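You operate a simulated robot arm through the tools that you are given. There is no shell and no other tool. Be economical: measure what you need, move in short steps, check, and stop when the job is done.

Carry out the task below with a simulated robot arm. There is one attempt and no reset: what you move stays moved.

Task
Unbolt the shutter, raise it to the yellow band, switch its power off.
Fine: the cone stays where it is.

The check looks at the end state, three seconds after you hand in, the way a careful person would. Anything else that was tipped, shoved, dropped, spilled or broken makes it a failure.

Robot
A 7-joint arm with a two-finger parallel gripper, hanging from a carriage that runs on a rail from [-2223, -13] to [57, 0] (x, y) and turns from -5.986 to 6.021 rad about z. Base frame: it is fixed where the carriage stands at the start and does not move with it; the origin is on the floor, on the carriage's upright axis, x ahead of it, y to its left, z up. Lengths are in mm, angles in rad, forces in N, time in s.
It reaches about 906 mm from its shoulder. Its first joint turns from -2.897 to 2.897 rad. Places, roughly: shutter power switch [700, 200, 1100]; steel bolt [900, -200, 900]; up button [700, 200, 1400]. Payload 3.91 kg.
Tool frame: the origin (TCP) lies between the finger pads and is the grasp point; the fingertips stand 30 mm ahead of it; z points along the fingers, y is the line along which they close. The gripper opens to 110 mm. The fingers are 20 mm wide and 10 mm thick; the gripper's body (48 by 112 mm) begins 55 mm behind the TCP.
Orientation is that of the tool frame in the base frame, as [roll, pitch, yaw] about the fixed x, y, z axes, in that order (R = Rz(yaw) Ry(pitch) Rx(roll)). With the fingers straight down and closing along the base's y, the tool's x points along the base's -x, its y along +y and its z along -z.

Tools
- The arm moves only by the tool send_rows. Its argument "targets" is a list of rows, each an object of numbers (a shift or turn left out is 0, a gripper value left out holds the last): "wx", "wy", "wz": the turn, a rotation vector about the tool's x, y, z in rad; "tx", "ty", "tz": the shift along the tool's x, y, z in mm; "claw": the finger opening in mm, from 0 to 110. In form: [{"wx": .., "wy": .., "wz": .., "tx": .., "ty": .., "tz": .., "claw": ..}, ...]. A call has 1 to 12 rows; each row is the pose to reach, as a shift and turn from the pose commanded when the call began, along the tool's axes at that moment. Each row takes 0.2 s and may step no farther than 50 mm and 0.15 rad from the row before; otherwise, or with a gripper value out of range, the whole call is refused. A pose out of reach is approached as far as the arm can. The call stops where the force on the tool passes 40 N (or 10 N more than at its start, if that is more) or the arm is blocked; 0.2 s more then pass. The fingers move at their own pace (about 108 mm/s each) and stop on an object; they squeeze with about 22 N. The grip force told is the motor's: it shows also when the fingers shut on nothing. Time passes only in rows, and 0.2 s behind the last, so rows that repeat a pose let the fingers close. It gives the time, the measured TCP pose, the force on the tool (base axes), the opening and the grip force at its end, in the units of the frame above (readings bear some noise), with the torque about the TCP (base axes, N m) and any sound that the robot's microphone picked up.
- Cameras (640 x 400 px; columns grow to the right, rows downward): "scene" is now at [262.1, 38.9, 1763.6]; the picture's right is [0.40, -0.92, 0.00], its down [-0.76, -0.33, -0.55] and it looks along [0.51, 0.22, -0.83] (base axes); focal length 264 px, centre (320, 200). "wrist" rides on the gripper at [72, 17, -103] in the tool frame; the picture's right is [-0.23, 0.97, 0.00], its down [-0.76, -0.18, -0.62] and it looks along [-0.61, -0.14, 0.78] (tool axes); focal length 222 px, centre (320, 200). There is no depth. A picture from a camera that has moved, and an enlarged one, comes with that camera's place and axes in the base frame and with its lens. The place of the scene camera against the robot may be out by one fixed shift of up to 18 mm in any direction.
- grab_frame(camera): a new picture of that camera. It takes no simulated time.
- lift_body(by): slides the trunk up (or, below 0, down) by that many mm; the arm and the scene camera ride with it, the base frame stays. It gives what a move gives, with no picture.
- steer(legs): drives the robot by 1 to 6 legs, each [ahead, left, turn to the left] in mm, mm and rad, along the robot's own axes; the way and the turn of a leg run together, so that a leg with both is an arc; at most 1500 mm and 3.142 rad a leg. The arm and the cameras ride along, it lands a little off, and it stops where it bumps. It keeps to its track: a leg is cut to what the track allows. It gives what a move gives.
- turn_head(pan, tilt): turns the head with the scene camera to pan (to the left, within 2.705 rad either way) and tilt (down, from -0.506 to 1.204), counted from straight ahead of the robot. It gives what a move gives.
- close_up(camera, box): a new picture of the part [left, top, right, bottom] of that camera's present view, enlarged. It takes no simulated time.
- close_job(): hands the job in; it is judged then, once.

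Work in short steps. Places have to be worked out from the pictures, the camera data and where the tool is seen: move nearer, look again, correct. Check each grasp and each placing, and mend what went wrong. You have 120 turns and 90 pictures in all, those below and enlarged ones among them. Open the gripper and draw the arm clear of the work before you hand the job in, unless the task says otherwise; then end with one line.

The tools are called after "Request:" as name(argument=value, ...) on one line, values as JSON. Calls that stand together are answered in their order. send_rows: Moves the arm, as the interface text tells. Its arguments: {"type":"object","properties":{"targets":{"type":"array"}},"required":["targets"]} The other tools are called the same way: lift_body (by) slides the trunk up or down; steer (legs) drives the base; turn_head (pan, tilt) turns the head that bears the scene camera; grab_frame (camera) takes a picture; close_up (camera, box) takes an enlarged picture of a part of a camera's view; close_job () hands the job in.

At the start:

```text
time: 0.0
eef_pos: [425.1, 144.9, 1485.3]
tcp_rot: [-3.14, 0.001, 3.14]
ft_force: [-0.1, -0.2, -0.2]
torque: [0.03, -0.04, -0.01]
grip_width: 110.3
grip_force: 0.1
trunk travel left (down, up): [-450.0, 130.0]
robot x, y, heading: [-0.2, 1.0, -0.001]
head pan, tilt: [0.412, 0.986]
```

scene: 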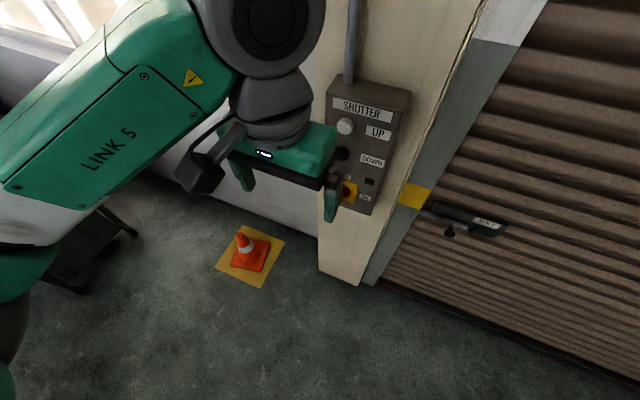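
wrist: 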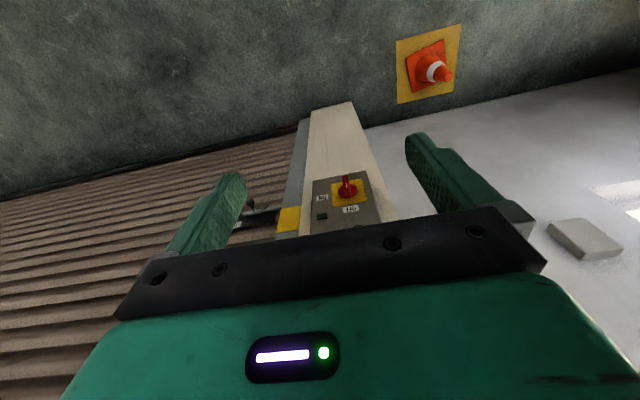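

The first view shows the control panel with UP, DOWN and a red rotary switch, and the bolt at the shutter's edge. I'll enlarge these areas before moving.

Request:
close_up(camera="scene", box=[310, 70, 430, 230])

Request:
close_up(camera="scene", box=[380, 170, 540, 270])

Request:
close_up(camera="wrist", box=[220, 140, 420, 260])

Request:
turn_head(pan=-0.1, tilt=0.4)

Request:
grab_frame(camera="scene")

```text
2.50 times, centred on (370, 150) of scene
camera zoom: at [262.1, 38.9, 1763.6], right [0.4, -0.92, 0.0], down [-0.76, -0.33, -0.55], along [0.51, 0.22, -0.83], focal length 660 px, centre (195, 325)
```

zoom: 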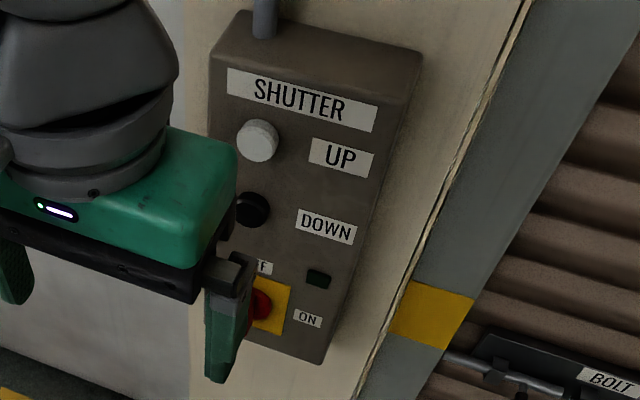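

```text
4.00 times, centred on (460, 220) of scene
camera zoom: at [262.1, 38.9, 1763.6], right [0.4, -0.92, 0.0], down [-0.76, -0.33, -0.55], along [0.51, 0.22, -0.83], focal length 1056 px, centre (-240, 120)
```

zoom: 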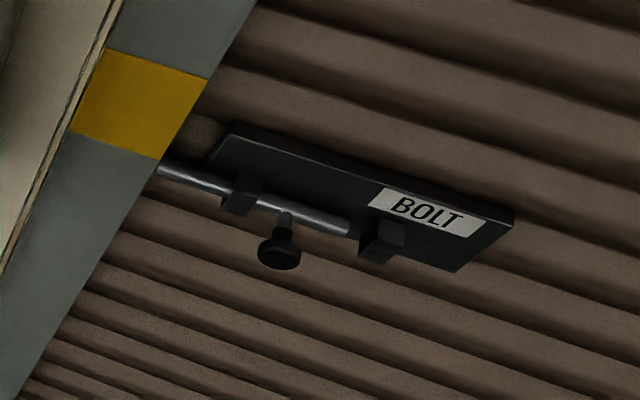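

```text
3.20 times, centred on (320, 200) of wrist
camera zoom: at [352.6, 163.1, 1589.3], right [0.23, 0.97, 0.0], down [0.76, -0.18, 0.62], along [0.61, -0.14, -0.78], focal length 711 px, centre (320, 200)
```

zoom: 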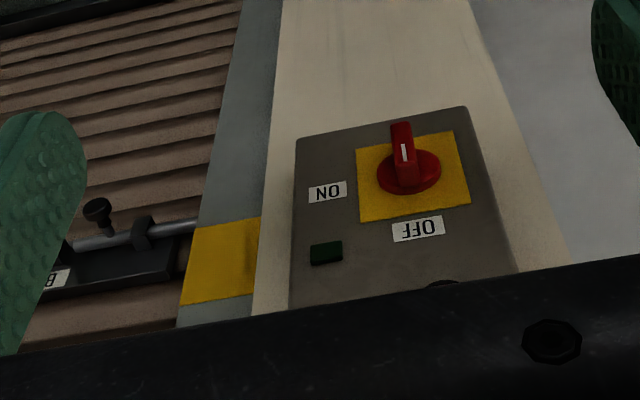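

```text
time: 1.0
eef_pos: [426.7, 145.1, 1486.0]
tcp_rot: [-3.141, 0.001, -3.141]
ft_force: [0.4, 0.1, -0.4]
torque: [0.0, 0.03, 0.02]
grip_width: 110.0
grip_force: 0.1
trunk travel left (down, up): [-450.0, 130.0]
robot x, y, heading: [-2.6, -3.5, -0.005]
head pan, tilt: [-0.099, 0.4]
```

```text
84 pictures are left
camera scene: at [289.7, 1.5, 1812.9], right [-0.1, -1.0, 0.0], down [-0.39, 0.04, -0.92], along [0.92, -0.09, -0.39], focal length 264 px, centre (320, 200)
```

scene: 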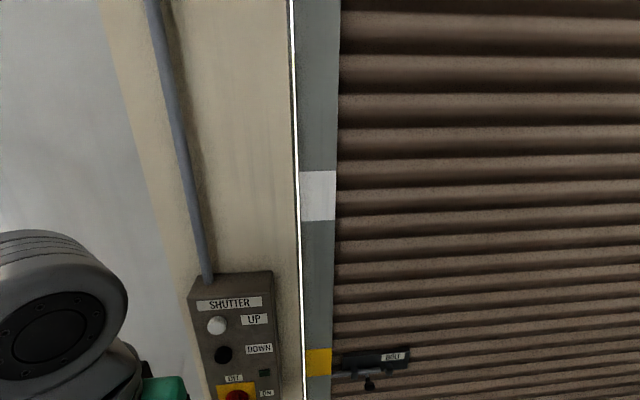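

UP triangulates to about (678,161,1397), the switch to about (690,155,1160), and the bolt knob to about (870,-230,860). I'll turn the tool to point forward (+x), then look again.

Request:
send_rows(targets=[{"wy": -0.14}, {"wy": -0.28, "ty": -20}, {"wy": -0.42, "ty": -40}, {"wy": -0.56, "ty": -60}, {"wy": -0.7, "ty": -80}, {"wy": -0.84, "ty": -100}, {"wy": -0.98, "ty": -120}, {"wy": -1.12, "ty": -140}, {"wy": -1.26, "ty": -160}, {"wy": -1.4, "ty": -180}, {"wy": -1.5, "ty": -200}, {"wy": -1.5708, "ty": -220}])

Request:
turn_head(pan=0.0, tilt=0.75)

Request:
grab_frame(camera="scene")

Request:
grab_frame(camera="wrist")

```text
time: 3.6
eef_pos: [458.0, -86.4, 1477.2]
tcp_rot: [-0.337, 1.57, -0.333]
ft_force: [-0.1, 0.5, 1.2]
torque: [-0.01, 0.01, -0.01]
grip_width: 109.9
grip_force: 0.2
out of reach, approached as far as the arm can: row 7, 8, 9, 10, 11, 12
trunk travel left (down, up): [-450.0, 130.0]
robot x, y, heading: [-0.1, 0.2, -0.006]
head pan, tilt: [-0.099, 0.4]
```

```text
time: 4.4
eef_pos: [458.9, -86.4, 1478.0]
tcp_rot: [3.087, 1.57, 3.087]
ft_force: [-0.4, -0.3, -1.3]
torque: [-0.01, 0.0, 0.02]
grip_width: 109.9
grip_force: 0.1
trunk travel left (down, up): [-450.0, 130.0]
robot x, y, heading: [1.5, 1.9, -0.003]
head pan, tilt: [0.0, 0.75]
```

```text
83 pictures are left
camera scene: at [280.4, 10.6, 1781.9], right [0.0, -1.0, 0.0], down [-0.68, 0.0, -0.73], along [0.73, 0.0, -0.68], focal length 264 px, centre (320, 200)
```

scene: 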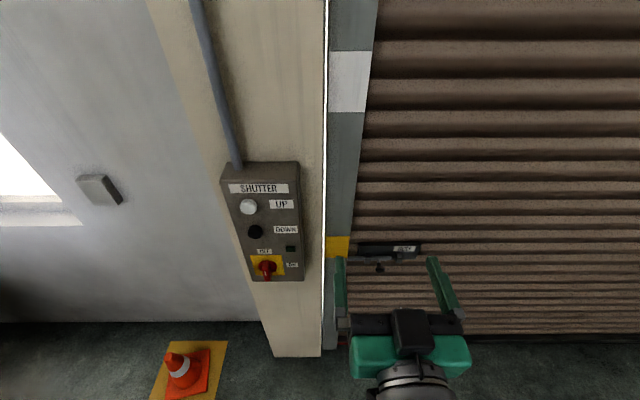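

```text
82 pictures are left
camera wrist: at [354.5, -68.9, 1405.4], right [0.0, 0.97, 0.23], down [-0.62, -0.18, 0.76], along [0.78, -0.14, 0.61], focal length 222 px, centre (320, 200)
```

wrist: 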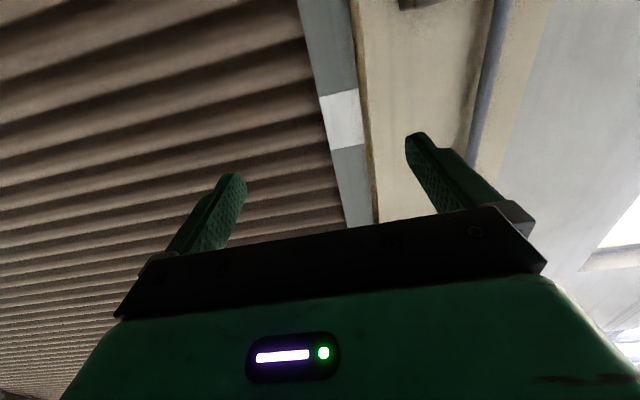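

Tool is horizontal. Enlarge the switch and bolt from this new view.

Request:
close_up(camera="scene", box=[215, 155, 315, 290])

Request:
close_up(camera="scene", box=[320, 225, 440, 300])

```text
2.96 times, centred on (265, 222) of scene
camera zoom: at [280.4, 10.6, 1781.9], right [0.0, -1.0, 0.0], down [-0.68, 0.0, -0.73], along [0.73, 0.0, -0.68], focal length 782 px, centre (483, 133)
```

zoom: 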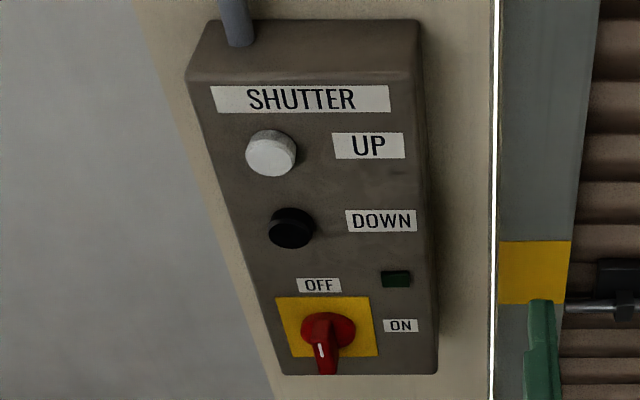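

```text
5.33 times, centred on (380, 262) of scene
camera zoom: at [280.4, 10.6, 1781.9], right [0.0, -1.0, 0.0], down [-0.68, 0.0, -0.73], along [0.73, 0.0, -0.68], focal length 1408 px, centre (0, -133)
```

zoom: 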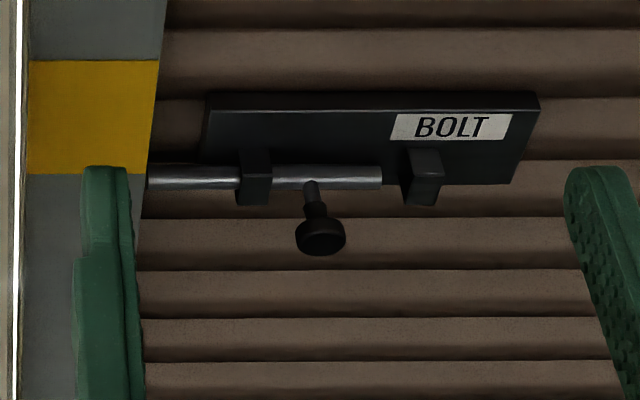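

The knob's direction of projection isn't clear from above. Lower the trunk so that camera and arm come to the bolt's height.

Request:
lift_body(by=-400)

Request:
turn_head(pan=-0.2, tilt=0.5)

Request:
grab_frame(camera="scene")

Request:
grab_frame(camera="wrist")

```text
time: 8.2
eef_pos: [458.8, -87.1, 1076.4]
tcp_rot: [-0.023, 1.569, -0.022]
ft_force: [-0.1, -0.4, 0.4]
torque: [-0.01, 0.02, 0.04]
grip_width: 109.9
grip_force: 0.1
trunk travel left (down, up): [-50.0, 530.0]
robot x, y, heading: [0.9, -1.1, 0.0]
head pan, tilt: [0.0, 0.75]
```

```text
time: 9.0
eef_pos: [458.8, -85.9, 1076.5]
tcp_rot: [3.134, 1.571, 3.133]
ft_force: [0.8, 0.1, 0.1]
torque: [-0.02, -0.01, -0.01]
grip_width: 110.0
grip_force: 0.1
trunk travel left (down, up): [-50.0, 530.0]
robot x, y, heading: [0.6, -1.8, -0.002]
head pan, tilt: [-0.201, 0.499]
```

```text
79 pictures are left
camera scene: at [286.7, -7.5, 1403.7], right [-0.2, -0.98, 0.0], down [-0.47, 0.1, -0.88], along [0.86, -0.17, -0.48], focal length 264 px, centre (320, 200)
```

scene: 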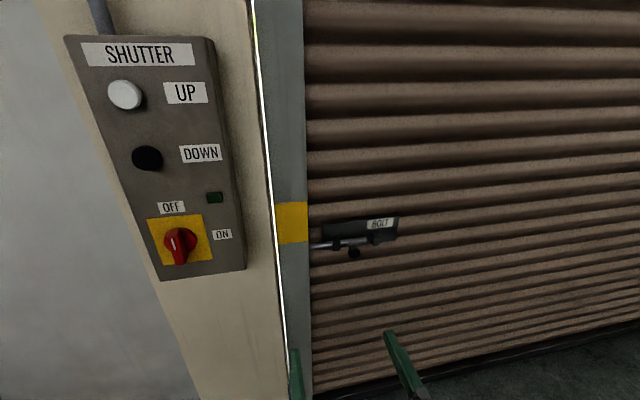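

```text
78 pictures are left
camera wrist: at [354.5, -69.1, 1005.4], right [0.0, 0.97, 0.23], down [-0.62, -0.18, 0.76], along [0.78, -0.14, 0.61], focal length 222 px, centre (320, 200)
```

wrist: 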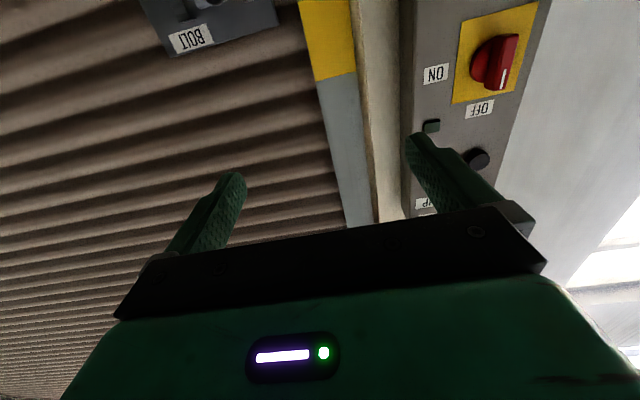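

Now a better angle on switch and bolt; enlarge both.

Request:
close_up(camera="scene", box=[130, 180, 250, 280])

Request:
close_up(camera="scene", box=[270, 190, 430, 290])

Request:
close_up(camera="wrist", box=[400, 0, 560, 100])

```text
4.00 times, centred on (190, 230) of scene
camera zoom: at [286.7, -7.5, 1403.7], right [-0.2, -0.98, 0.0], down [-0.47, 0.1, -0.88], along [0.86, -0.17, -0.48], focal length 1056 px, centre (840, 80)
```

zoom: 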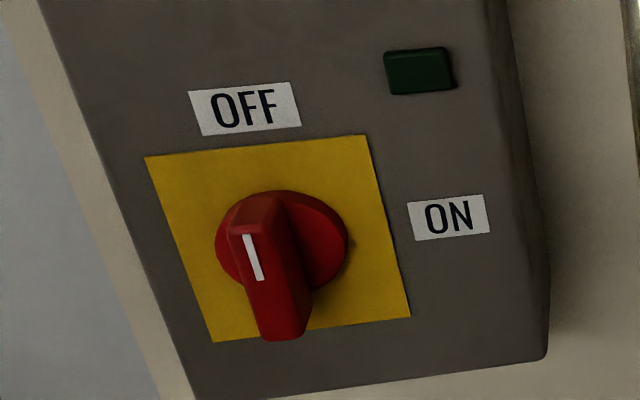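

```text
4.00 times, centred on (350, 240) of scene
camera zoom: at [286.7, -7.5, 1403.7], right [-0.2, -0.98, 0.0], down [-0.47, 0.1, -0.88], along [0.86, -0.17, -0.48], focal length 1056 px, centre (200, 40)
```

zoom: 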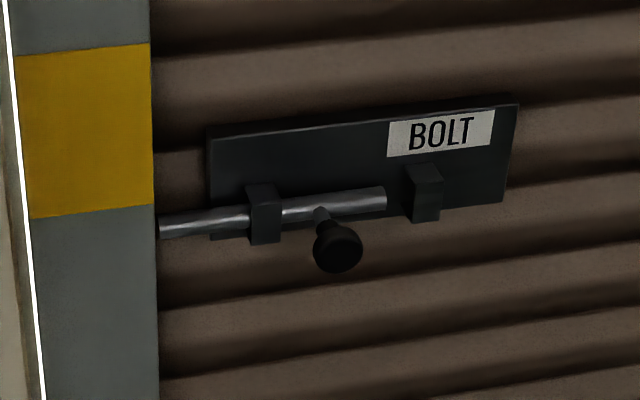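

```text
4.00 times, centred on (480, 50) of wrist
camera zoom: at [354.5, -69.1, 1005.4], right [0.0, 0.97, 0.23], down [-0.62, -0.18, 0.76], along [0.78, -0.14, 0.61], focal length 888 px, centre (-320, 800)
```

zoom: 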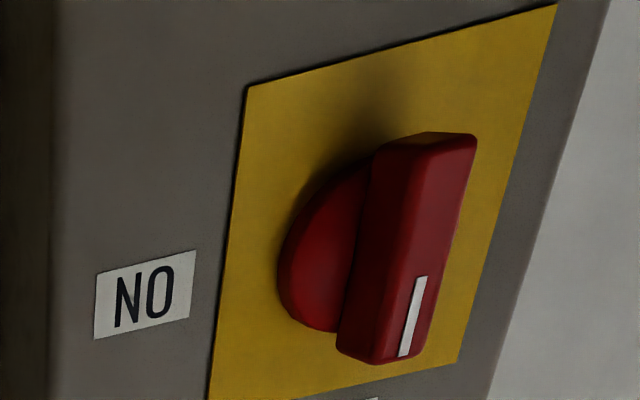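

The switch mark points to OFF, so power is off now. The order will be: bolt, ON, UP, OFF. The knob projects along -x with its face at about (815,-211,935), so I'll lower fully and go in front of it.

Request:
lift_body(by=-50)

Request:
send_rows(targets=[{"tz": 30, "ty": -16, "tx": 11, "claw": 64}, {"tz": 60, "ty": -32, "tx": 22}, {"tz": 90, "ty": -48, "tx": 33}, {"tz": 120, "ty": -64, "tx": 44}, {"tz": 150, "ty": -80, "tx": 55}, {"tz": 180, "ty": -96, "tx": 66}, {"tz": 210, "ty": -110, "tx": 78}, {"tz": 240, "ty": -125, "tx": 91}])

Request:
grab_frame(camera="scene")

Request:
grab_frame(camera="wrist")

```text
time: 9.9
eef_pos: [457.8, -86.5, 1027.3]
tcp_rot: [3.109, 1.569, 3.106]
ft_force: [0.4, -0.2, 0.2]
torque: [-0.03, 0.02, -0.01]
grip_width: 110.2
grip_force: 0.1
trunk travel left (down, up): [0.0, 580.0]
robot x, y, heading: [-0.0, 2.0, 0.001]
head pan, tilt: [-0.201, 0.499]
```

```text
time: 11.7
eef_pos: [697.5, -211.8, 938.3]
tcp_rot: [0.876, 1.57, 0.875]
ft_force: [0.5, -0.1, -0.8]
torque: [0.0, 0.0, 0.0]
grip_width: 64.0
grip_force: 0.1
trunk travel left (down, up): [0.0, 580.0]
robot x, y, heading: [-0.6, -0.3, 0.004]
head pan, tilt: [-0.201, 0.499]
```

```text
74 pictures are left
camera scene: at [287.1, -7.8, 1353.9], right [-0.2, -0.98, 0.0], down [-0.47, 0.1, -0.88], along [0.86, -0.18, -0.48], focal length 264 px, centre (320, 200)
```

scene: 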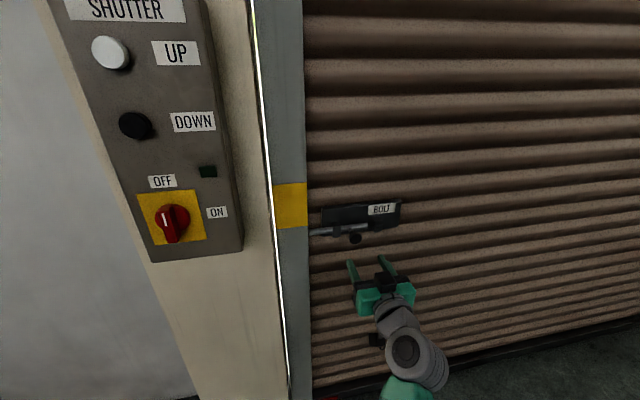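

```text
73 pictures are left
camera wrist: at [595.3, -193.8, 865.9], right [0.0, 0.97, 0.23], down [-0.62, -0.18, 0.76], along [0.78, -0.14, 0.61], focal length 222 px, centre (320, 200)
```

wrist: 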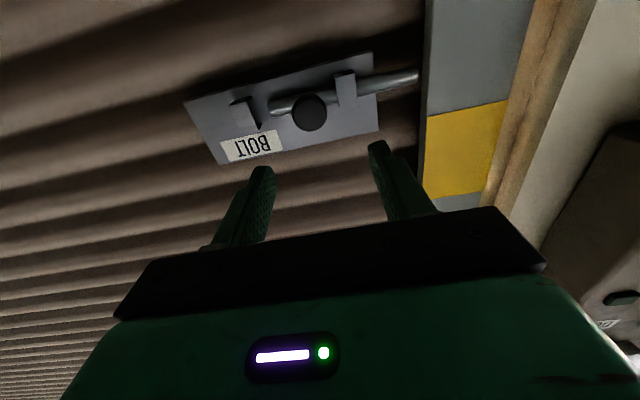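

Wrist ray agrees: knob near (815,-216,931). Advance around it at x≈797 and check.

Request:
send_rows(targets=[{"tz": 30, "ty": -2, "tx": 3}, {"tz": 60, "ty": -3, "tx": 6}, {"tz": 80, "ty": -4, "tx": 7}, {"tz": 100, "ty": -4, "tx": 7}])

Request:
close_up(camera="scene", box=[280, 170, 440, 270])

Request:
close_up(camera="wrist", box=[180, 60, 500, 260])

```text
time: 12.7
eef_pos: [799.6, -217.3, 930.4]
tcp_rot: [-2.778, 1.569, -2.779]
ft_force: [0.1, 1.1, 0.2]
torque: [-0.03, -0.04, -0.01]
grip_width: 64.1
grip_force: 0.1
trunk travel left (down, up): [0.0, 580.0]
robot x, y, heading: [-2.2, -0.3, -0.0]
head pan, tilt: [-0.201, 0.499]
```

```text
4.00 times, centred on (360, 220) of scene
camera zoom: at [287.0, -7.7, 1353.9], right [-0.2, -0.98, 0.0], down [-0.47, 0.1, -0.88], along [0.86, -0.18, -0.48], focal length 1056 px, centre (160, 120)
```

zoom: 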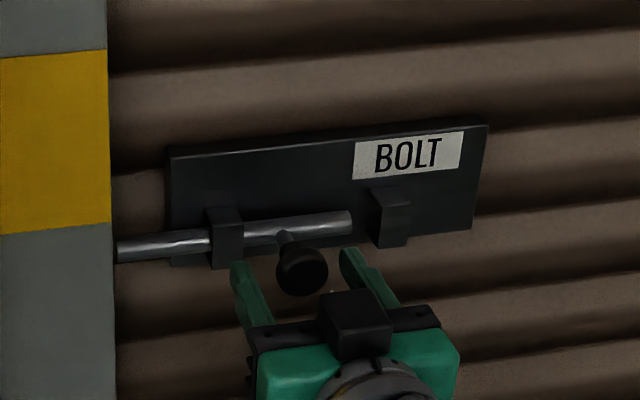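

```text
2.00 times, centred on (340, 160) of wrist
camera zoom: at [695.5, -199.5, 858.2], right [0.0, 0.97, 0.23], down [-0.62, -0.18, 0.76], along [0.78, -0.14, 0.61], focal length 444 px, centre (280, 280)
```

zoom: 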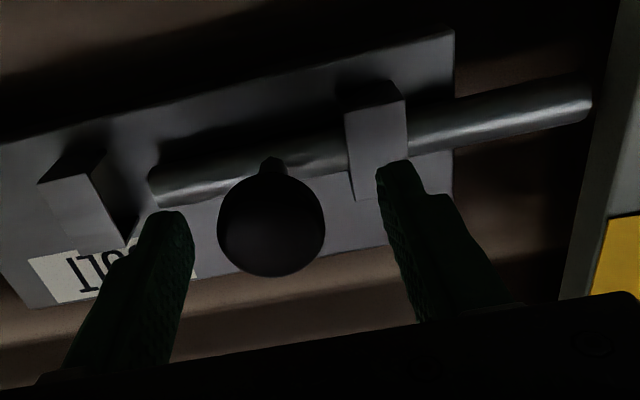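

The knob sits between the fingers, with the tips about 13 mm beyond its face. Close on it.

Request:
send_rows(targets=[{"claw": 45}, {"claw": 20}, {"claw": 10}, {"claw": 10}])

Request:
close_up(camera="wrist", box=[180, 60, 500, 260])

```text
time: 13.7
eef_pos: [798.6, -220.4, 929.7]
tcp_rot: [-2.235, 1.569, -2.238]
ft_force: [4.4, -10.5, -4.1]
torque: [0.13, -0.12, -0.47]
grip_width: 33.2
grip_force: 44.7
trunk travel left (down, up): [0.0, 580.0]
robot x, y, heading: [-2.0, 0.0, 0.001]
head pan, tilt: [-0.201, 0.499]
```

```text
2.00 times, centred on (340, 160) of wrist
camera zoom: at [694.9, -202.1, 858.2], right [0.0, 0.97, 0.23], down [-0.62, -0.18, 0.76], along [0.78, -0.14, 0.61], focal length 444 px, centre (280, 280)
```

zoom: 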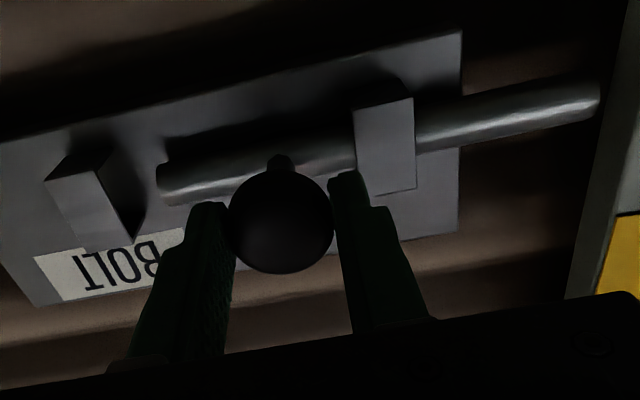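

Gripped at 33 mm. Now slide toward -y in small steps.

Request:
send_rows(targets=[{"ty": -8}, {"ty": -16}, {"ty": -24}, {"ty": -32}, {"ty": -40}])

Request:
close_up(camera="scene", box=[280, 170, 440, 270])

```text
time: 14.9
eef_pos: [799.3, -257.1, 930.1]
tcp_rot: [-3.066, 1.571, -3.069]
ft_force: [-2.7, 1.4, 5.2]
torque: [0.19, -0.1, 0.25]
grip_width: 33.6
grip_force: 45.3
trunk travel left (down, up): [0.0, 580.0]
robot x, y, heading: [2.1, 0.7, -0.0]
head pan, tilt: [-0.201, 0.499]
```

```text
4.00 times, centred on (360, 220) of scene
camera zoom: at [286.9, -7.5, 1353.9], right [-0.2, -0.98, 0.0], down [-0.47, 0.1, -0.88], along [0.86, -0.18, -0.48], focal length 1056 px, centre (160, 120)
```

zoom: 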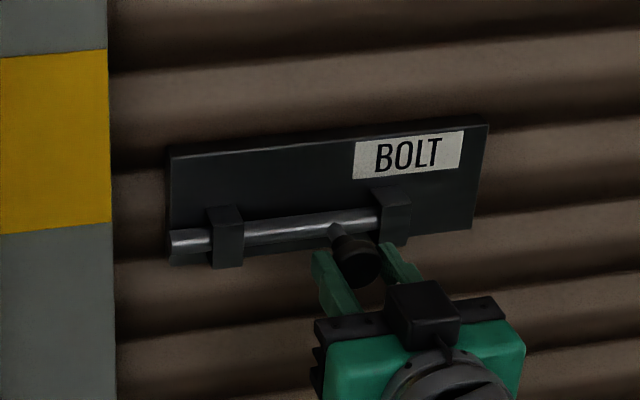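

The rod has left the frame; its end is at the plate's edge. Slide on gently toward its stop.

Request:
send_rows(targets=[{"ty": -6}, {"ty": -12}, {"ty": -18}, {"ty": -24}, {"ty": -30}])

Request:
close_up(camera="scene", box=[280, 170, 440, 270])

```text
time: 15.9
eef_pos: [798.7, -265.8, 930.4]
tcp_rot: [2.555, 1.57, 2.573]
ft_force: [-11.7, 12.0, 5.3]
torque: [-0.01, 0.4, 0.87]
grip_width: 33.3
grip_force: 44.8
trunk travel left (down, up): [0.0, 580.0]
robot x, y, heading: [-1.1, -0.1, 0.004]
head pan, tilt: [-0.201, 0.499]
stopped in row 4: the force on the tool passed its limit at 44 N (the readings are from after the stop); the commanded pose is now the measured one
```

```text
4.00 times, centred on (360, 220) of scene
camera zoom: at [285.0, -5.2, 1353.2], right [-0.2, -0.98, 0.0], down [-0.47, 0.1, -0.88], along [0.86, -0.17, -0.48], focal length 1056 px, centre (160, 120)
```

zoom: 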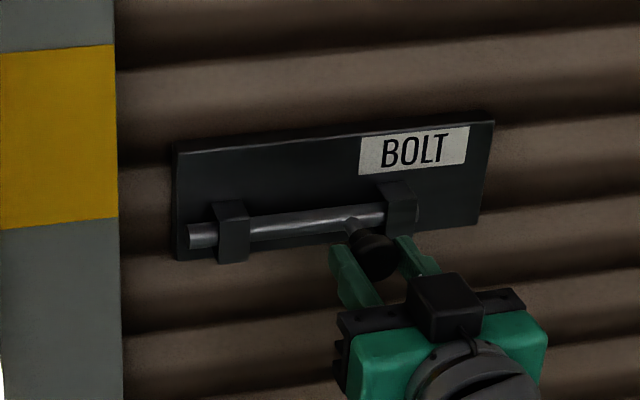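

The bolt is fully drawn and at its stop. Release and back straight out.

Request:
send_rows(targets=[{"claw": 50}, {"claw": 55}, {"claw": 55}, {"tz": -30}, {"tz": -70}, {"tz": -110}, {"tz": -150}, {"tz": -190}, {"tz": -230}, {"tz": -250}])

Request:
lift_body(by=175)

Request:
turn_head(pan=0.2, tilt=0.7)

Request:
grab_frame(camera="scene")

```text
time: 18.1
eef_pos: [548.3, -275.7, 932.7]
tcp_rot: [-0.471, 1.569, -0.457]
ft_force: [0.2, 0.4, -0.5]
torque: [-0.01, -0.04, -0.01]
grip_width: 55.2
grip_force: 0.1
trunk travel left (down, up): [0.0, 580.0]
robot x, y, heading: [1.3, -0.4, 0.003]
head pan, tilt: [-0.201, 0.499]
```

```text
time: 20.1
eef_pos: [549.2, -276.4, 1108.0]
tcp_rot: [-0.623, 1.57, -0.609]
ft_force: [1.0, 0.0, -0.4]
torque: [0.01, 0.02, 0.0]
grip_width: 55.1
grip_force: 0.1
trunk travel left (down, up): [-175.0, 405.0]
robot x, y, heading: [-1.3, 0.6, -0.001]
head pan, tilt: [-0.201, 0.499]
```

```text
time: 20.9
eef_pos: [549.1, -276.8, 1107.0]
tcp_rot: [-0.635, 1.57, -0.624]
ft_force: [0.1, 0.2, 0.0]
torque: [0.03, -0.04, 0.0]
grip_width: 55.0
grip_force: 0.1
trunk travel left (down, up): [-175.0, 405.0]
robot x, y, heading: [0.6, 1.3, 0.001]
head pan, tilt: [0.201, 0.7]
```

```text
67 pictures are left
camera scene: at [280.5, 28.1, 1511.1], right [0.2, -0.98, 0.0], down [-0.63, -0.13, -0.77], along [0.75, 0.15, -0.64], focal length 264 px, centre (320, 200)
```

scene: 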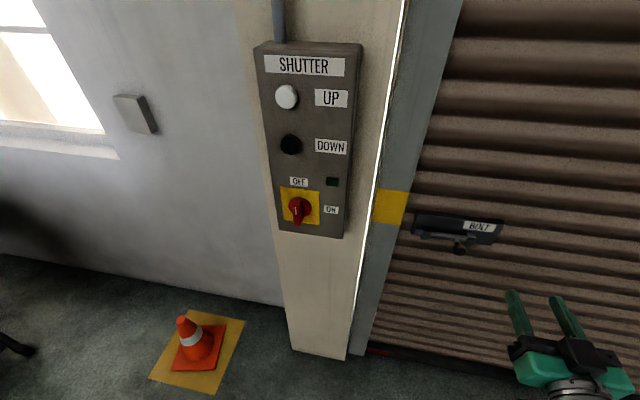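

Bolt stays drawn. Move left to stand in front of the switch at x≈550.

Request:
send_rows(targets=[{"ty": 45}, {"ty": 90}, {"ty": 135}, {"ty": 180}, {"ty": 225}, {"ty": 270}, {"ty": 315}, {"ty": 360}, {"ty": 405}, {"ty": 443}])

Request:
grab_frame(camera="wrist")

Request:
close_up(camera="scene", box=[220, 140, 380, 240])

```text
time: 23.1
eef_pos: [545.3, 168.4, 1106.8]
tcp_rot: [-0.173, 1.568, -0.16]
ft_force: [0.8, -0.9, 0.1]
torque: [0.0, -0.01, 0.01]
grip_width: 54.9
grip_force: 0.0
trunk travel left (down, up): [-175.0, 405.0]
robot x, y, heading: [5.1, 0.8, 0.003]
head pan, tilt: [0.201, 0.7]
```

```text
66 pictures are left
camera wrist: at [440.8, 184.2, 1034.9], right [-0.01, 0.97, 0.23], down [-0.62, -0.19, 0.76], along [0.78, -0.13, 0.61], focal length 222 px, centre (320, 200)
```

wrist: 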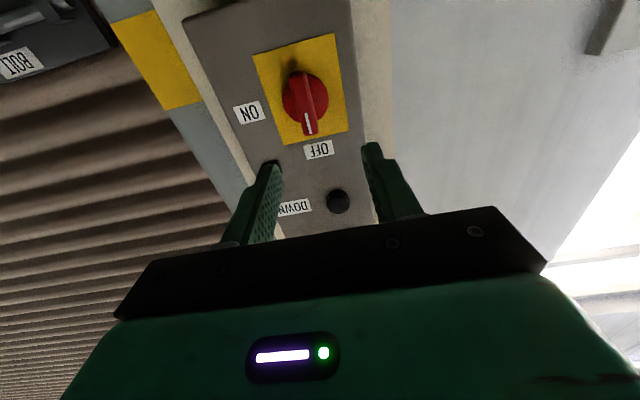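

```text
4.00 times, centred on (300, 190) of scene
camera zoom: at [280.5, 28.2, 1511.1], right [0.2, -0.98, 0.0], down [-0.63, -0.13, -0.77], along [0.75, 0.15, -0.64], focal length 1056 px, centre (400, 240)
```

zoom: 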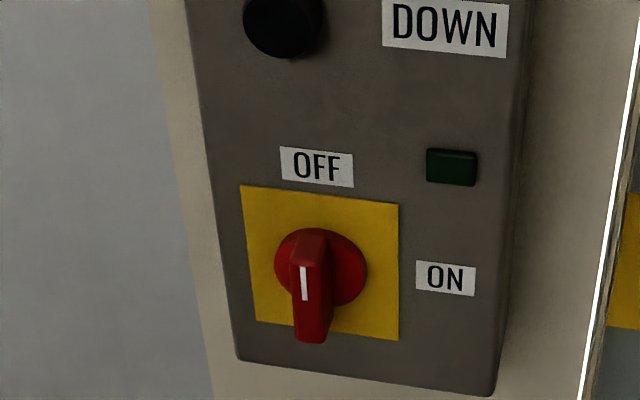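

Wrist ray puts the switch axis around y≈159, z≈1100. Move nearer and look again.

Request:
send_rows(targets=[{"tz": 30, "ty": -4, "tx": 3}, {"tz": 60, "ty": -9, "tx": 6}, {"tz": 90, "ty": -9, "tx": 6}])

Request:
close_up(camera="wrist", box=[180, 40, 500, 240])

Request:
close_up(camera="scene", box=[220, 140, 380, 240])

```text
time: 23.9
eef_pos: [634.3, 159.5, 1099.9]
tcp_rot: [-0.072, 1.569, -0.059]
ft_force: [0.3, -0.5, 0.1]
torque: [0.01, -0.02, 0.0]
grip_width: 54.8
grip_force: 0.0
trunk travel left (down, up): [-175.0, 405.0]
robot x, y, heading: [-0.8, 0.7, 0.001]
head pan, tilt: [0.201, 0.7]
```

```text
2.00 times, centred on (340, 140) of wrist
camera zoom: at [530.2, 176.1, 1028.9], right [-0.01, 0.97, 0.23], down [-0.62, -0.19, 0.76], along [0.78, -0.13, 0.61], focal length 444 px, centre (280, 320)
```

zoom: 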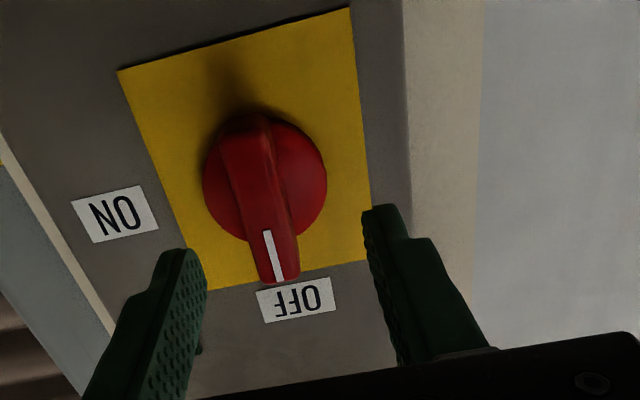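

```text
4.00 times, centred on (300, 190) of scene
camera zoom: at [280.6, 28.2, 1511.1], right [0.2, -0.98, 0.0], down [-0.63, -0.13, -0.77], along [0.75, 0.15, -0.64], focal length 1056 px, centre (400, 240)
```

zoom: 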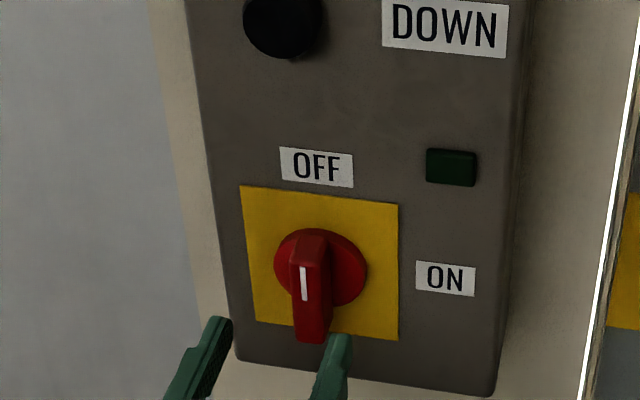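

Switch axis at y≈156, z≈1100, handle front x≈698. Advance to x≈681 and close on the handle.

Request:
send_rows(targets=[{"tz": 20, "ty": -4}, {"tz": 40, "ty": -4}, {"tz": 47, "ty": -4}, {"tz": 47, "ty": -4, "claw": 35}, {"tz": 47, "ty": -4, "claw": 20}])

Request:
close_up(camera="wrist", box=[180, 40, 500, 240])

Request:
close_up(camera="scene", box=[220, 140, 380, 240])

```text
time: 25.1
eef_pos: [680.4, 156.4, 1100.1]
tcp_rot: [-1.123, 1.569, -1.111]
ft_force: [-2.5, -3.9, 0.0]
torque: [0.03, 0.02, -0.16]
grip_width: 21.5
grip_force: 1.6
trunk travel left (down, up): [-175.0, 405.0]
robot x, y, heading: [-6.6, 2.4, 0.0]
head pan, tilt: [0.201, 0.7]
```

```text
2.00 times, centred on (340, 140) of wrist
camera zoom: at [576.1, 172.1, 1029.1], right [-0.01, 0.97, 0.23], down [-0.62, -0.18, 0.76], along [0.78, -0.13, 0.61], focal length 444 px, centre (280, 320)
```

zoom: 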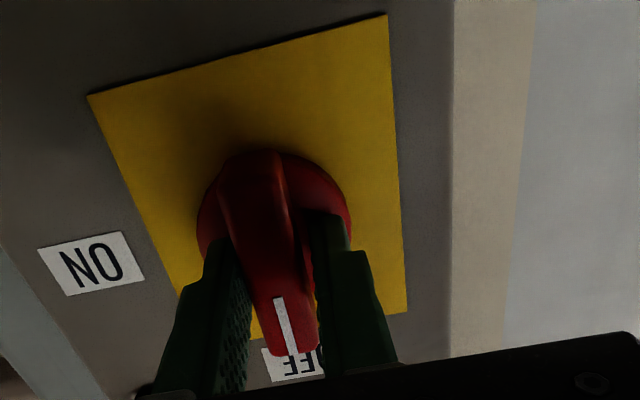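

```text
4.00 times, centred on (300, 190) of scene
camera zoom: at [280.2, 27.9, 1511.0], right [0.2, -0.98, 0.0], down [-0.63, -0.13, -0.76], along [0.75, 0.15, -0.64], focal length 1056 px, centre (400, 240)
```

zoom: 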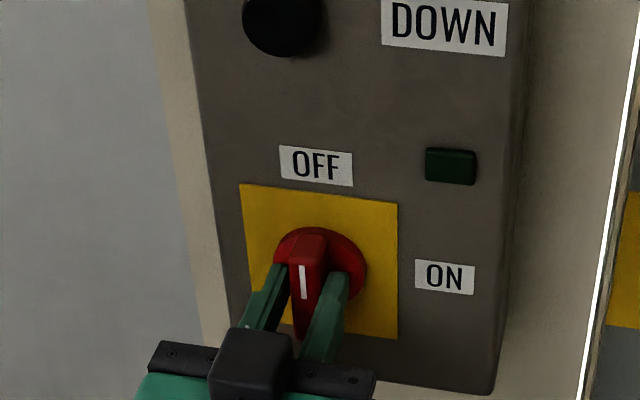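

The fingers straddle the handle. Grip it, and turn clockwise (about +tool z) toward ON.

Request:
send_rows(targets=[{"claw": 12}, {"claw": 12, "wz": 0.14}, {"wz": 0.28}, {"wz": 0.42}, {"wz": 0.56}, {"wz": 0.7}])

Request:
close_up(camera="scene", box=[220, 140, 380, 240])

```text
time: 26.6
eef_pos: [681.1, 154.2, 1100.8]
tcp_rot: [1.57, 0.871, 1.581]
ft_force: [-6.9, -14.3, 4.0]
torque: [0.01, -0.39, -1.8]
grip_width: 17.8
grip_force: 45.3
trunk travel left (down, up): [-175.0, 405.0]
robot x, y, heading: [0.2, 1.3, -0.0]
head pan, tilt: [0.201, 0.7]
```

```text
4.00 times, centred on (300, 190) of scene
camera zoom: at [279.9, 26.8, 1510.9], right [0.2, -0.98, 0.0], down [-0.63, -0.13, -0.76], along [0.75, 0.15, -0.64], focal length 1056 px, centre (400, 240)
```

zoom: 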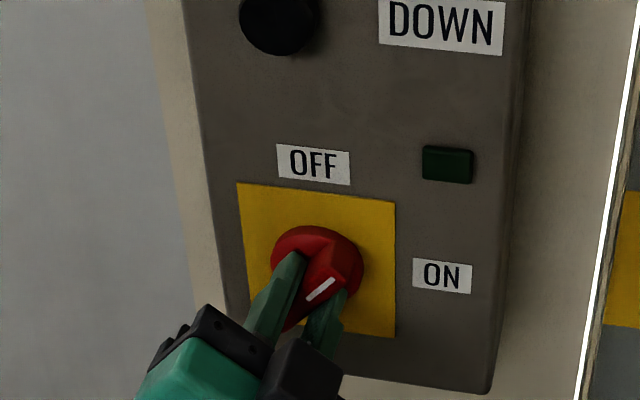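

Turning well with low force. Continue the remaining 0.87 rad.

Request:
send_rows(targets=[{"wz": 0.14}, {"wz": 0.28}, {"wz": 0.42}, {"wz": 0.56}, {"wz": 0.7}, {"wz": 0.8}, {"wz": 0.87}])

Request:
close_up(camera="scene", box=[220, 140, 380, 240])

```text
time: 28.1
eef_pos: [679.0, 151.9, 1100.6]
tcp_rot: [1.57, 0.0, 1.585]
ft_force: [-2.7, -17.0, -1.8]
torque: [-0.04, -0.09, -0.84]
grip_width: 17.8
grip_force: 45.5
trunk travel left (down, up): [-175.0, 405.0]
robot x, y, heading: [0.3, 1.3, 0.001]
head pan, tilt: [0.201, 0.7]
```

```text
4.00 times, centred on (300, 190) of scene
camera zoom: at [279.9, 26.5, 1510.8], right [0.2, -0.98, 0.0], down [-0.63, -0.13, -0.76], along [0.75, 0.15, -0.65], focal length 1056 px, centre (400, 240)
```

zoom: 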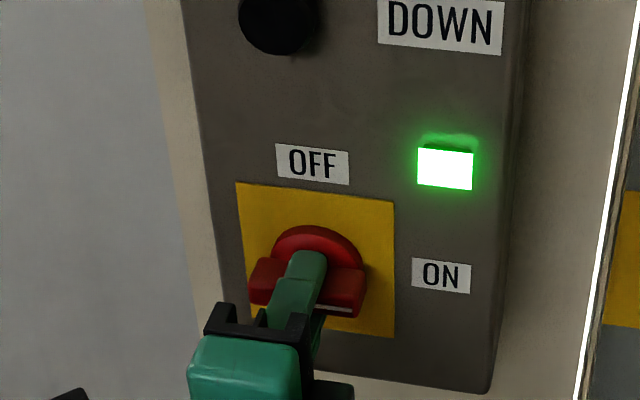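

Power is ON: the lamp is lit. Release, back off, and raise the trunk to UP-button height in this orientation.

Request:
send_rows(targets=[{"claw": 30}, {"claw": 45}, {"claw": 45}, {"tz": -30}, {"tz": -60}, {"tz": -90, "claw": 0}, {"tz": -90}])

Request:
lift_body(by=253)

Request:
grab_frame(camera="wrist")

Request:
grab_frame(camera="scene")

```text
time: 29.8
eef_pos: [589.8, 153.8, 1101.6]
tcp_rot: [1.57, 0.001, 1.585]
ft_force: [-0.6, -0.5, 0.7]
torque: [0.06, 0.03, 0.04]
grip_width: 0.1
grip_force: 22.0
trunk travel left (down, up): [-175.0, 405.0]
robot x, y, heading: [-2.2, 1.9, -0.001]
head pan, tilt: [0.201, 0.7]
```

```text
time: 32.4
eef_pos: [589.0, 153.1, 1355.1]
tcp_rot: [1.57, 0.002, 1.585]
ft_force: [-0.8, -0.5, -0.7]
torque: [-0.02, 0.0, 0.03]
grip_width: 0.0
grip_force: 22.2
trunk travel left (down, up): [-428.0, 152.0]
robot x, y, heading: [-1.5, 1.1, 0.006]
head pan, tilt: [0.201, 0.7]
```

```text
58 pictures are left
camera wrist: at [485.2, 225.3, 1371.6], right [0.0, -0.23, 0.97], down [-0.61, -0.77, -0.18], along [0.79, -0.6, -0.14], focal length 222 px, centre (320, 200)
```

wrist: 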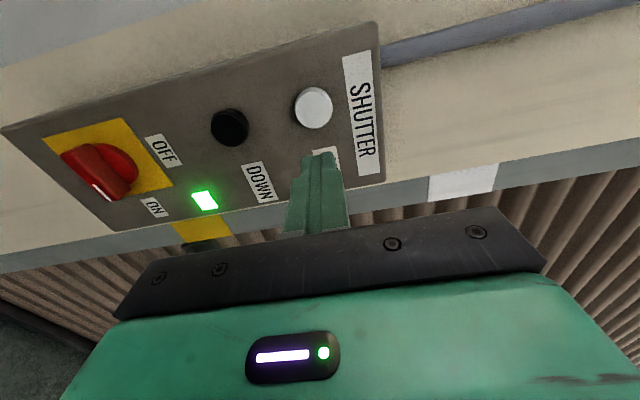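

```text
57 pictures are left
camera scene: at [280.4, 28.2, 1764.0], right [0.2, -0.98, 0.0], down [-0.63, -0.13, -0.76], along [0.75, 0.15, -0.64], focal length 264 px, centre (320, 200)
```

scene: 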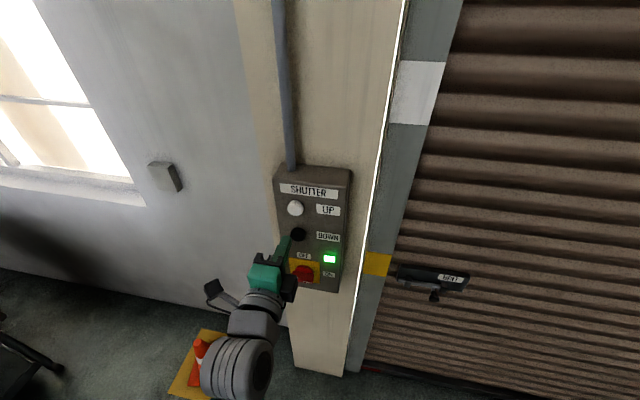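

UP is at about (708,166.5,1352). Align the closed fingertips and bring them close to it.

Request:
send_rows(targets=[{"tx": 13, "ty": -3, "tz": 20}, {"tx": 13.5, "ty": -3, "tz": 45}, {"tx": 13.5, "ty": -3, "tz": 65}])

Request:
close_up(camera="wrist", box=[220, 60, 420, 185])

Request:
close_up(camera="scene", box=[240, 160, 400, 260])

```text
time: 33.2
eef_pos: [655.1, 168.6, 1350.9]
tcp_rot: [1.569, 0.002, 1.582]
ft_force: [-0.8, 0.5, -0.7]
torque: [-0.03, -0.05, -0.02]
grip_width: 0.0
grip_force: 22.0
trunk travel left (down, up): [-428.0, 152.0]
robot x, y, heading: [-3.0, 1.1, 0.001]
head pan, tilt: [0.201, 0.7]
```

```text
3.20 times, centred on (320, 122) of wrist
camera zoom: at [550.8, 240.8, 1368.2], right [0.0, -0.23, 0.97], down [-0.61, -0.77, -0.18], along [0.79, -0.6, -0.14], focal length 711 px, centre (320, 448)
```

zoom: 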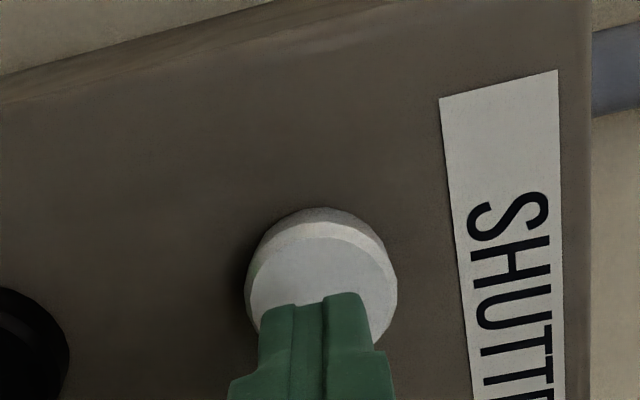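

```text
4.00 times, centred on (320, 210) of scene
camera zoom: at [280.4, 28.1, 1764.1], right [0.2, -0.98, 0.0], down [-0.63, -0.13, -0.76], along [0.75, 0.15, -0.64], focal length 1056 px, centre (320, 160)
```

zoom: 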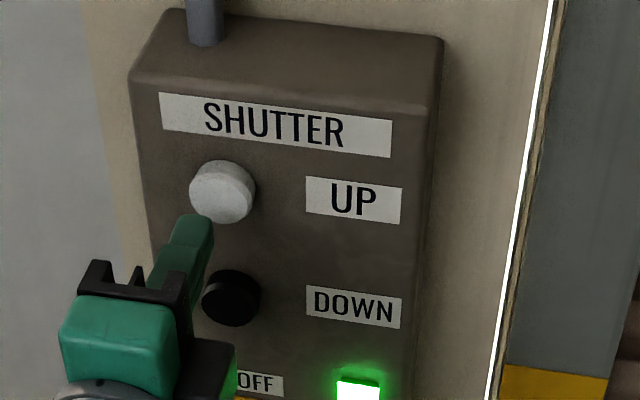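

Aligned. Press in slowly; contact expected about 22–27 mm on.

Request:
send_rows(targets=[{"ty": 1, "tz": 16}, {"ty": 1, "tz": 21}, {"ty": 1, "tz": 25}, {"ty": 1, "tz": 28}])

Request:
grab_frame(camera="scene")

```text
time: 34.2
eef_pos: [683.7, 168.7, 1352.0]
tcp_rot: [1.57, 0.001, 1.585]
ft_force: [-2.1, 1.1, -0.6]
torque: [0.02, 0.04, 0.02]
grip_width: 0.1
grip_force: 21.9
trunk travel left (down, up): [-428.0, 152.0]
robot x, y, heading: [4.5, -1.2, 0.005]
head pan, tilt: [0.201, 0.7]
heard: click
```

```text
54 pictures are left
camera scene: at [280.2, 28.3, 1764.0], right [0.2, -0.98, 0.0], down [-0.63, -0.13, -0.76], along [0.75, 0.15, -0.64], focal length 264 px, centre (320, 200)
```

scene: 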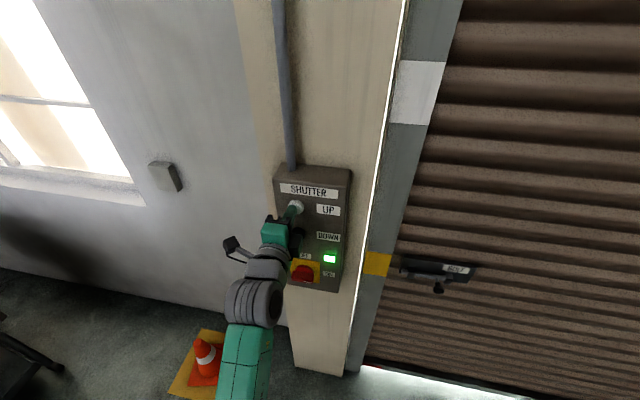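

A click, and light shows under the shutter: it has started to rise. Back off the button to see whether it stops on release.

Request:
send_rows(targets=[{"tz": -12}])

Request:
grab_frame(camera="scene")

Request:
send_rows(targets=[{"tz": 0}])

Request:
grab_frame(camera="scene")

```text
time: 34.6
eef_pos: [671.8, 167.6, 1352.8]
tcp_rot: [1.569, 0.001, 1.583]
ft_force: [1.1, -0.2, 0.4]
torque: [-0.01, -0.02, 0.0]
grip_width: 0.0
grip_force: 21.9
trunk travel left (down, up): [-428.0, 152.0]
robot x, y, heading: [-0.7, 0.8, -0.002]
head pan, tilt: [0.201, 0.7]
```

```text
53 pictures are left
camera scene: at [280.5, 28.2, 1764.1], right [0.2, -0.98, 0.0], down [-0.63, -0.13, -0.77], along [0.75, 0.15, -0.64], focal length 264 px, centre (320, 200)
```

scene: 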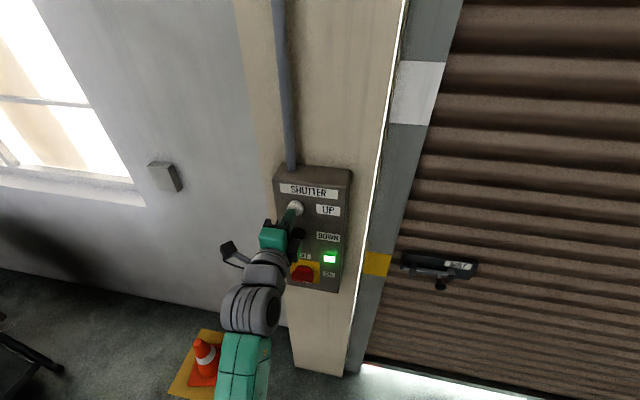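

```text
time: 35.0
eef_pos: [671.1, 168.8, 1352.7]
tcp_rot: [1.57, 0.001, 1.583]
ft_force: [-0.2, 0.4, -0.6]
torque: [0.03, -0.02, 0.01]
grip_width: 0.0
grip_force: 21.8
trunk travel left (down, up): [-428.0, 152.0]
robot x, y, heading: [2.4, -3.2, 0.002]
head pan, tilt: [0.201, 0.7]
```

```text
52 pictures are left
camera scene: at [280.5, 28.2, 1764.1], right [0.2, -0.98, 0.0], down [-0.63, -0.13, -0.76], along [0.75, 0.15, -0.64], focal length 264 px, centre (320, 200)
```

scene: 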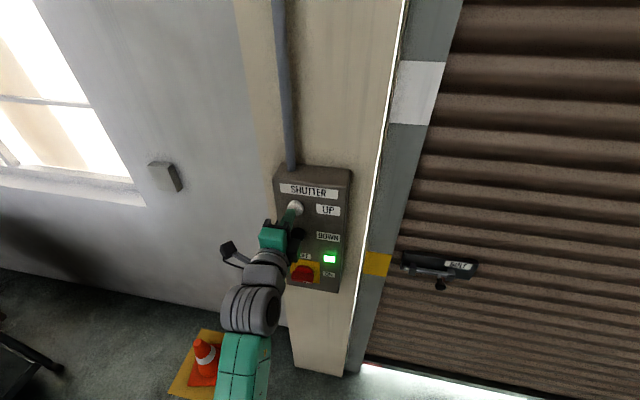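

It stops on release: hold-to-run. Press again and hold for a measured time to learn the speed.

Request:
send_rows(targets=[{"tz": 13}, {"tz": 13}, {"tz": 13}, {"tz": 13}, {"tz": 13}, {"tz": 13}, {"tz": 13}, {"tz": 0}])

Request:
grab_frame(camera="scene")

```text
time: 36.8
eef_pos: [670.6, 167.6, 1352.6]
tcp_rot: [1.569, 0.002, 1.586]
ft_force: [0.5, 0.7, 0.4]
torque: [0.0, -0.04, 0.0]
grip_width: 0.0
grip_force: 22.2
trunk travel left (down, up): [-428.0, 152.0]
robot x, y, heading: [-0.3, -0.7, 0.003]
head pan, tilt: [0.201, 0.7]
heard: click
```

```text
51 pictures are left
camera scene: at [280.5, 28.2, 1764.1], right [0.2, -0.98, 0.0], down [-0.63, -0.13, -0.77], along [0.75, 0.15, -0.64], focal length 264 px, centre (320, 200)
```

scene: 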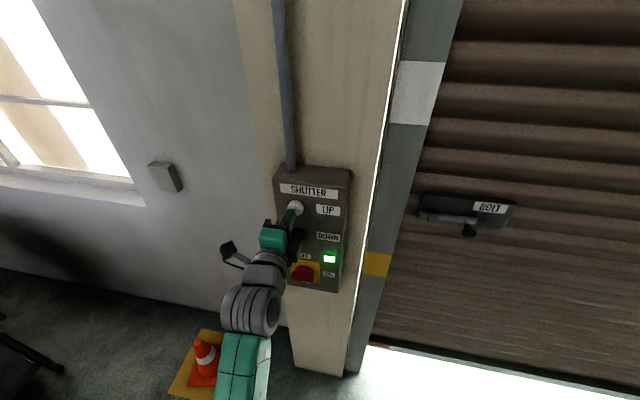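

About 255 mm per 7 held rows (≈36 mm/row); the bottom is near z≈300, and the band centre near z≈1010. Hold for 11 rows more, then look.

Request:
send_rows(targets=[{"tz": 13}, {"tz": 13}, {"tz": 13}, {"tz": 13}, {"tz": 13}, {"tz": 13}, {"tz": 13}, {"tz": 13}, {"tz": 13}, {"tz": 13}, {"tz": 13}, {"tz": 0}])

Request:
grab_frame(camera="scene")

```text
time: 39.4
eef_pos: [669.0, 168.5, 1352.9]
tcp_rot: [1.571, 0.0, 1.585]
ft_force: [0.0, 0.1, 0.2]
torque: [-0.01, 0.01, 0.0]
grip_width: 0.0
grip_force: 21.0
trunk travel left (down, up): [-428.0, 152.0]
robot x, y, heading: [-1.4, 2.6, 0.002]
head pan, tilt: [0.201, 0.7]
heard: click
```

```text
50 pictures are left
camera scene: at [280.5, 28.2, 1764.1], right [0.2, -0.98, 0.0], down [-0.63, -0.13, -0.77], along [0.75, 0.15, -0.64], focal length 264 px, centre (320, 200)
```

scene: 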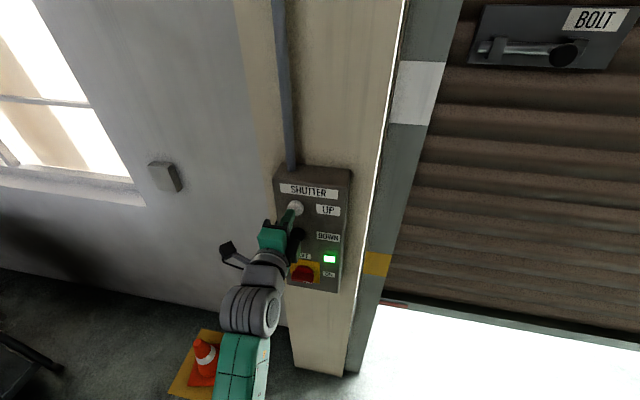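

The bottom edge is now at about z≈740. Hold 5 rows more, then inspect closely.

Request:
send_rows(targets=[{"tz": 13}, {"tz": 13}, {"tz": 13}, {"tz": 13}, {"tz": 13}, {"tz": 0}])

Request:
close_up(camera="scene", box=[340, 200, 500, 300])

```text
time: 40.8
eef_pos: [671.5, 167.4, 1353.4]
tcp_rot: [1.573, 0.0, 1.583]
ft_force: [0.0, -0.4, 0.1]
torque: [0.05, 0.03, 0.01]
grip_width: 0.0
grip_force: 22.3
trunk travel left (down, up): [-428.0, 152.0]
robot x, y, heading: [-0.2, 1.1, 0.0]
head pan, tilt: [0.201, 0.7]
heard: click
```

```text
4.00 times, centred on (420, 250) of scene
camera zoom: at [280.5, 28.1, 1764.1], right [0.2, -0.98, 0.0], down [-0.63, -0.13, -0.77], along [0.75, 0.15, -0.64], focal length 1056 px, centre (-80, 0)
```

zoom: 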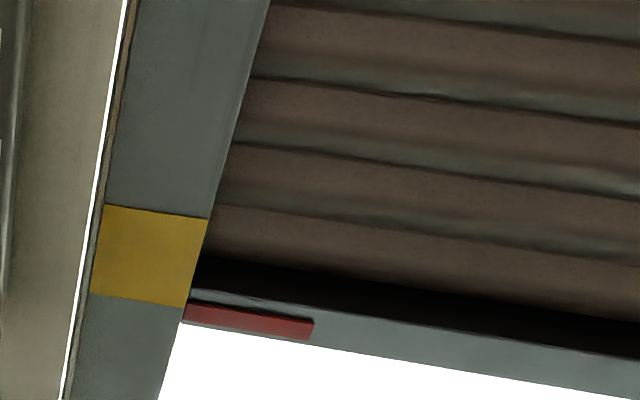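

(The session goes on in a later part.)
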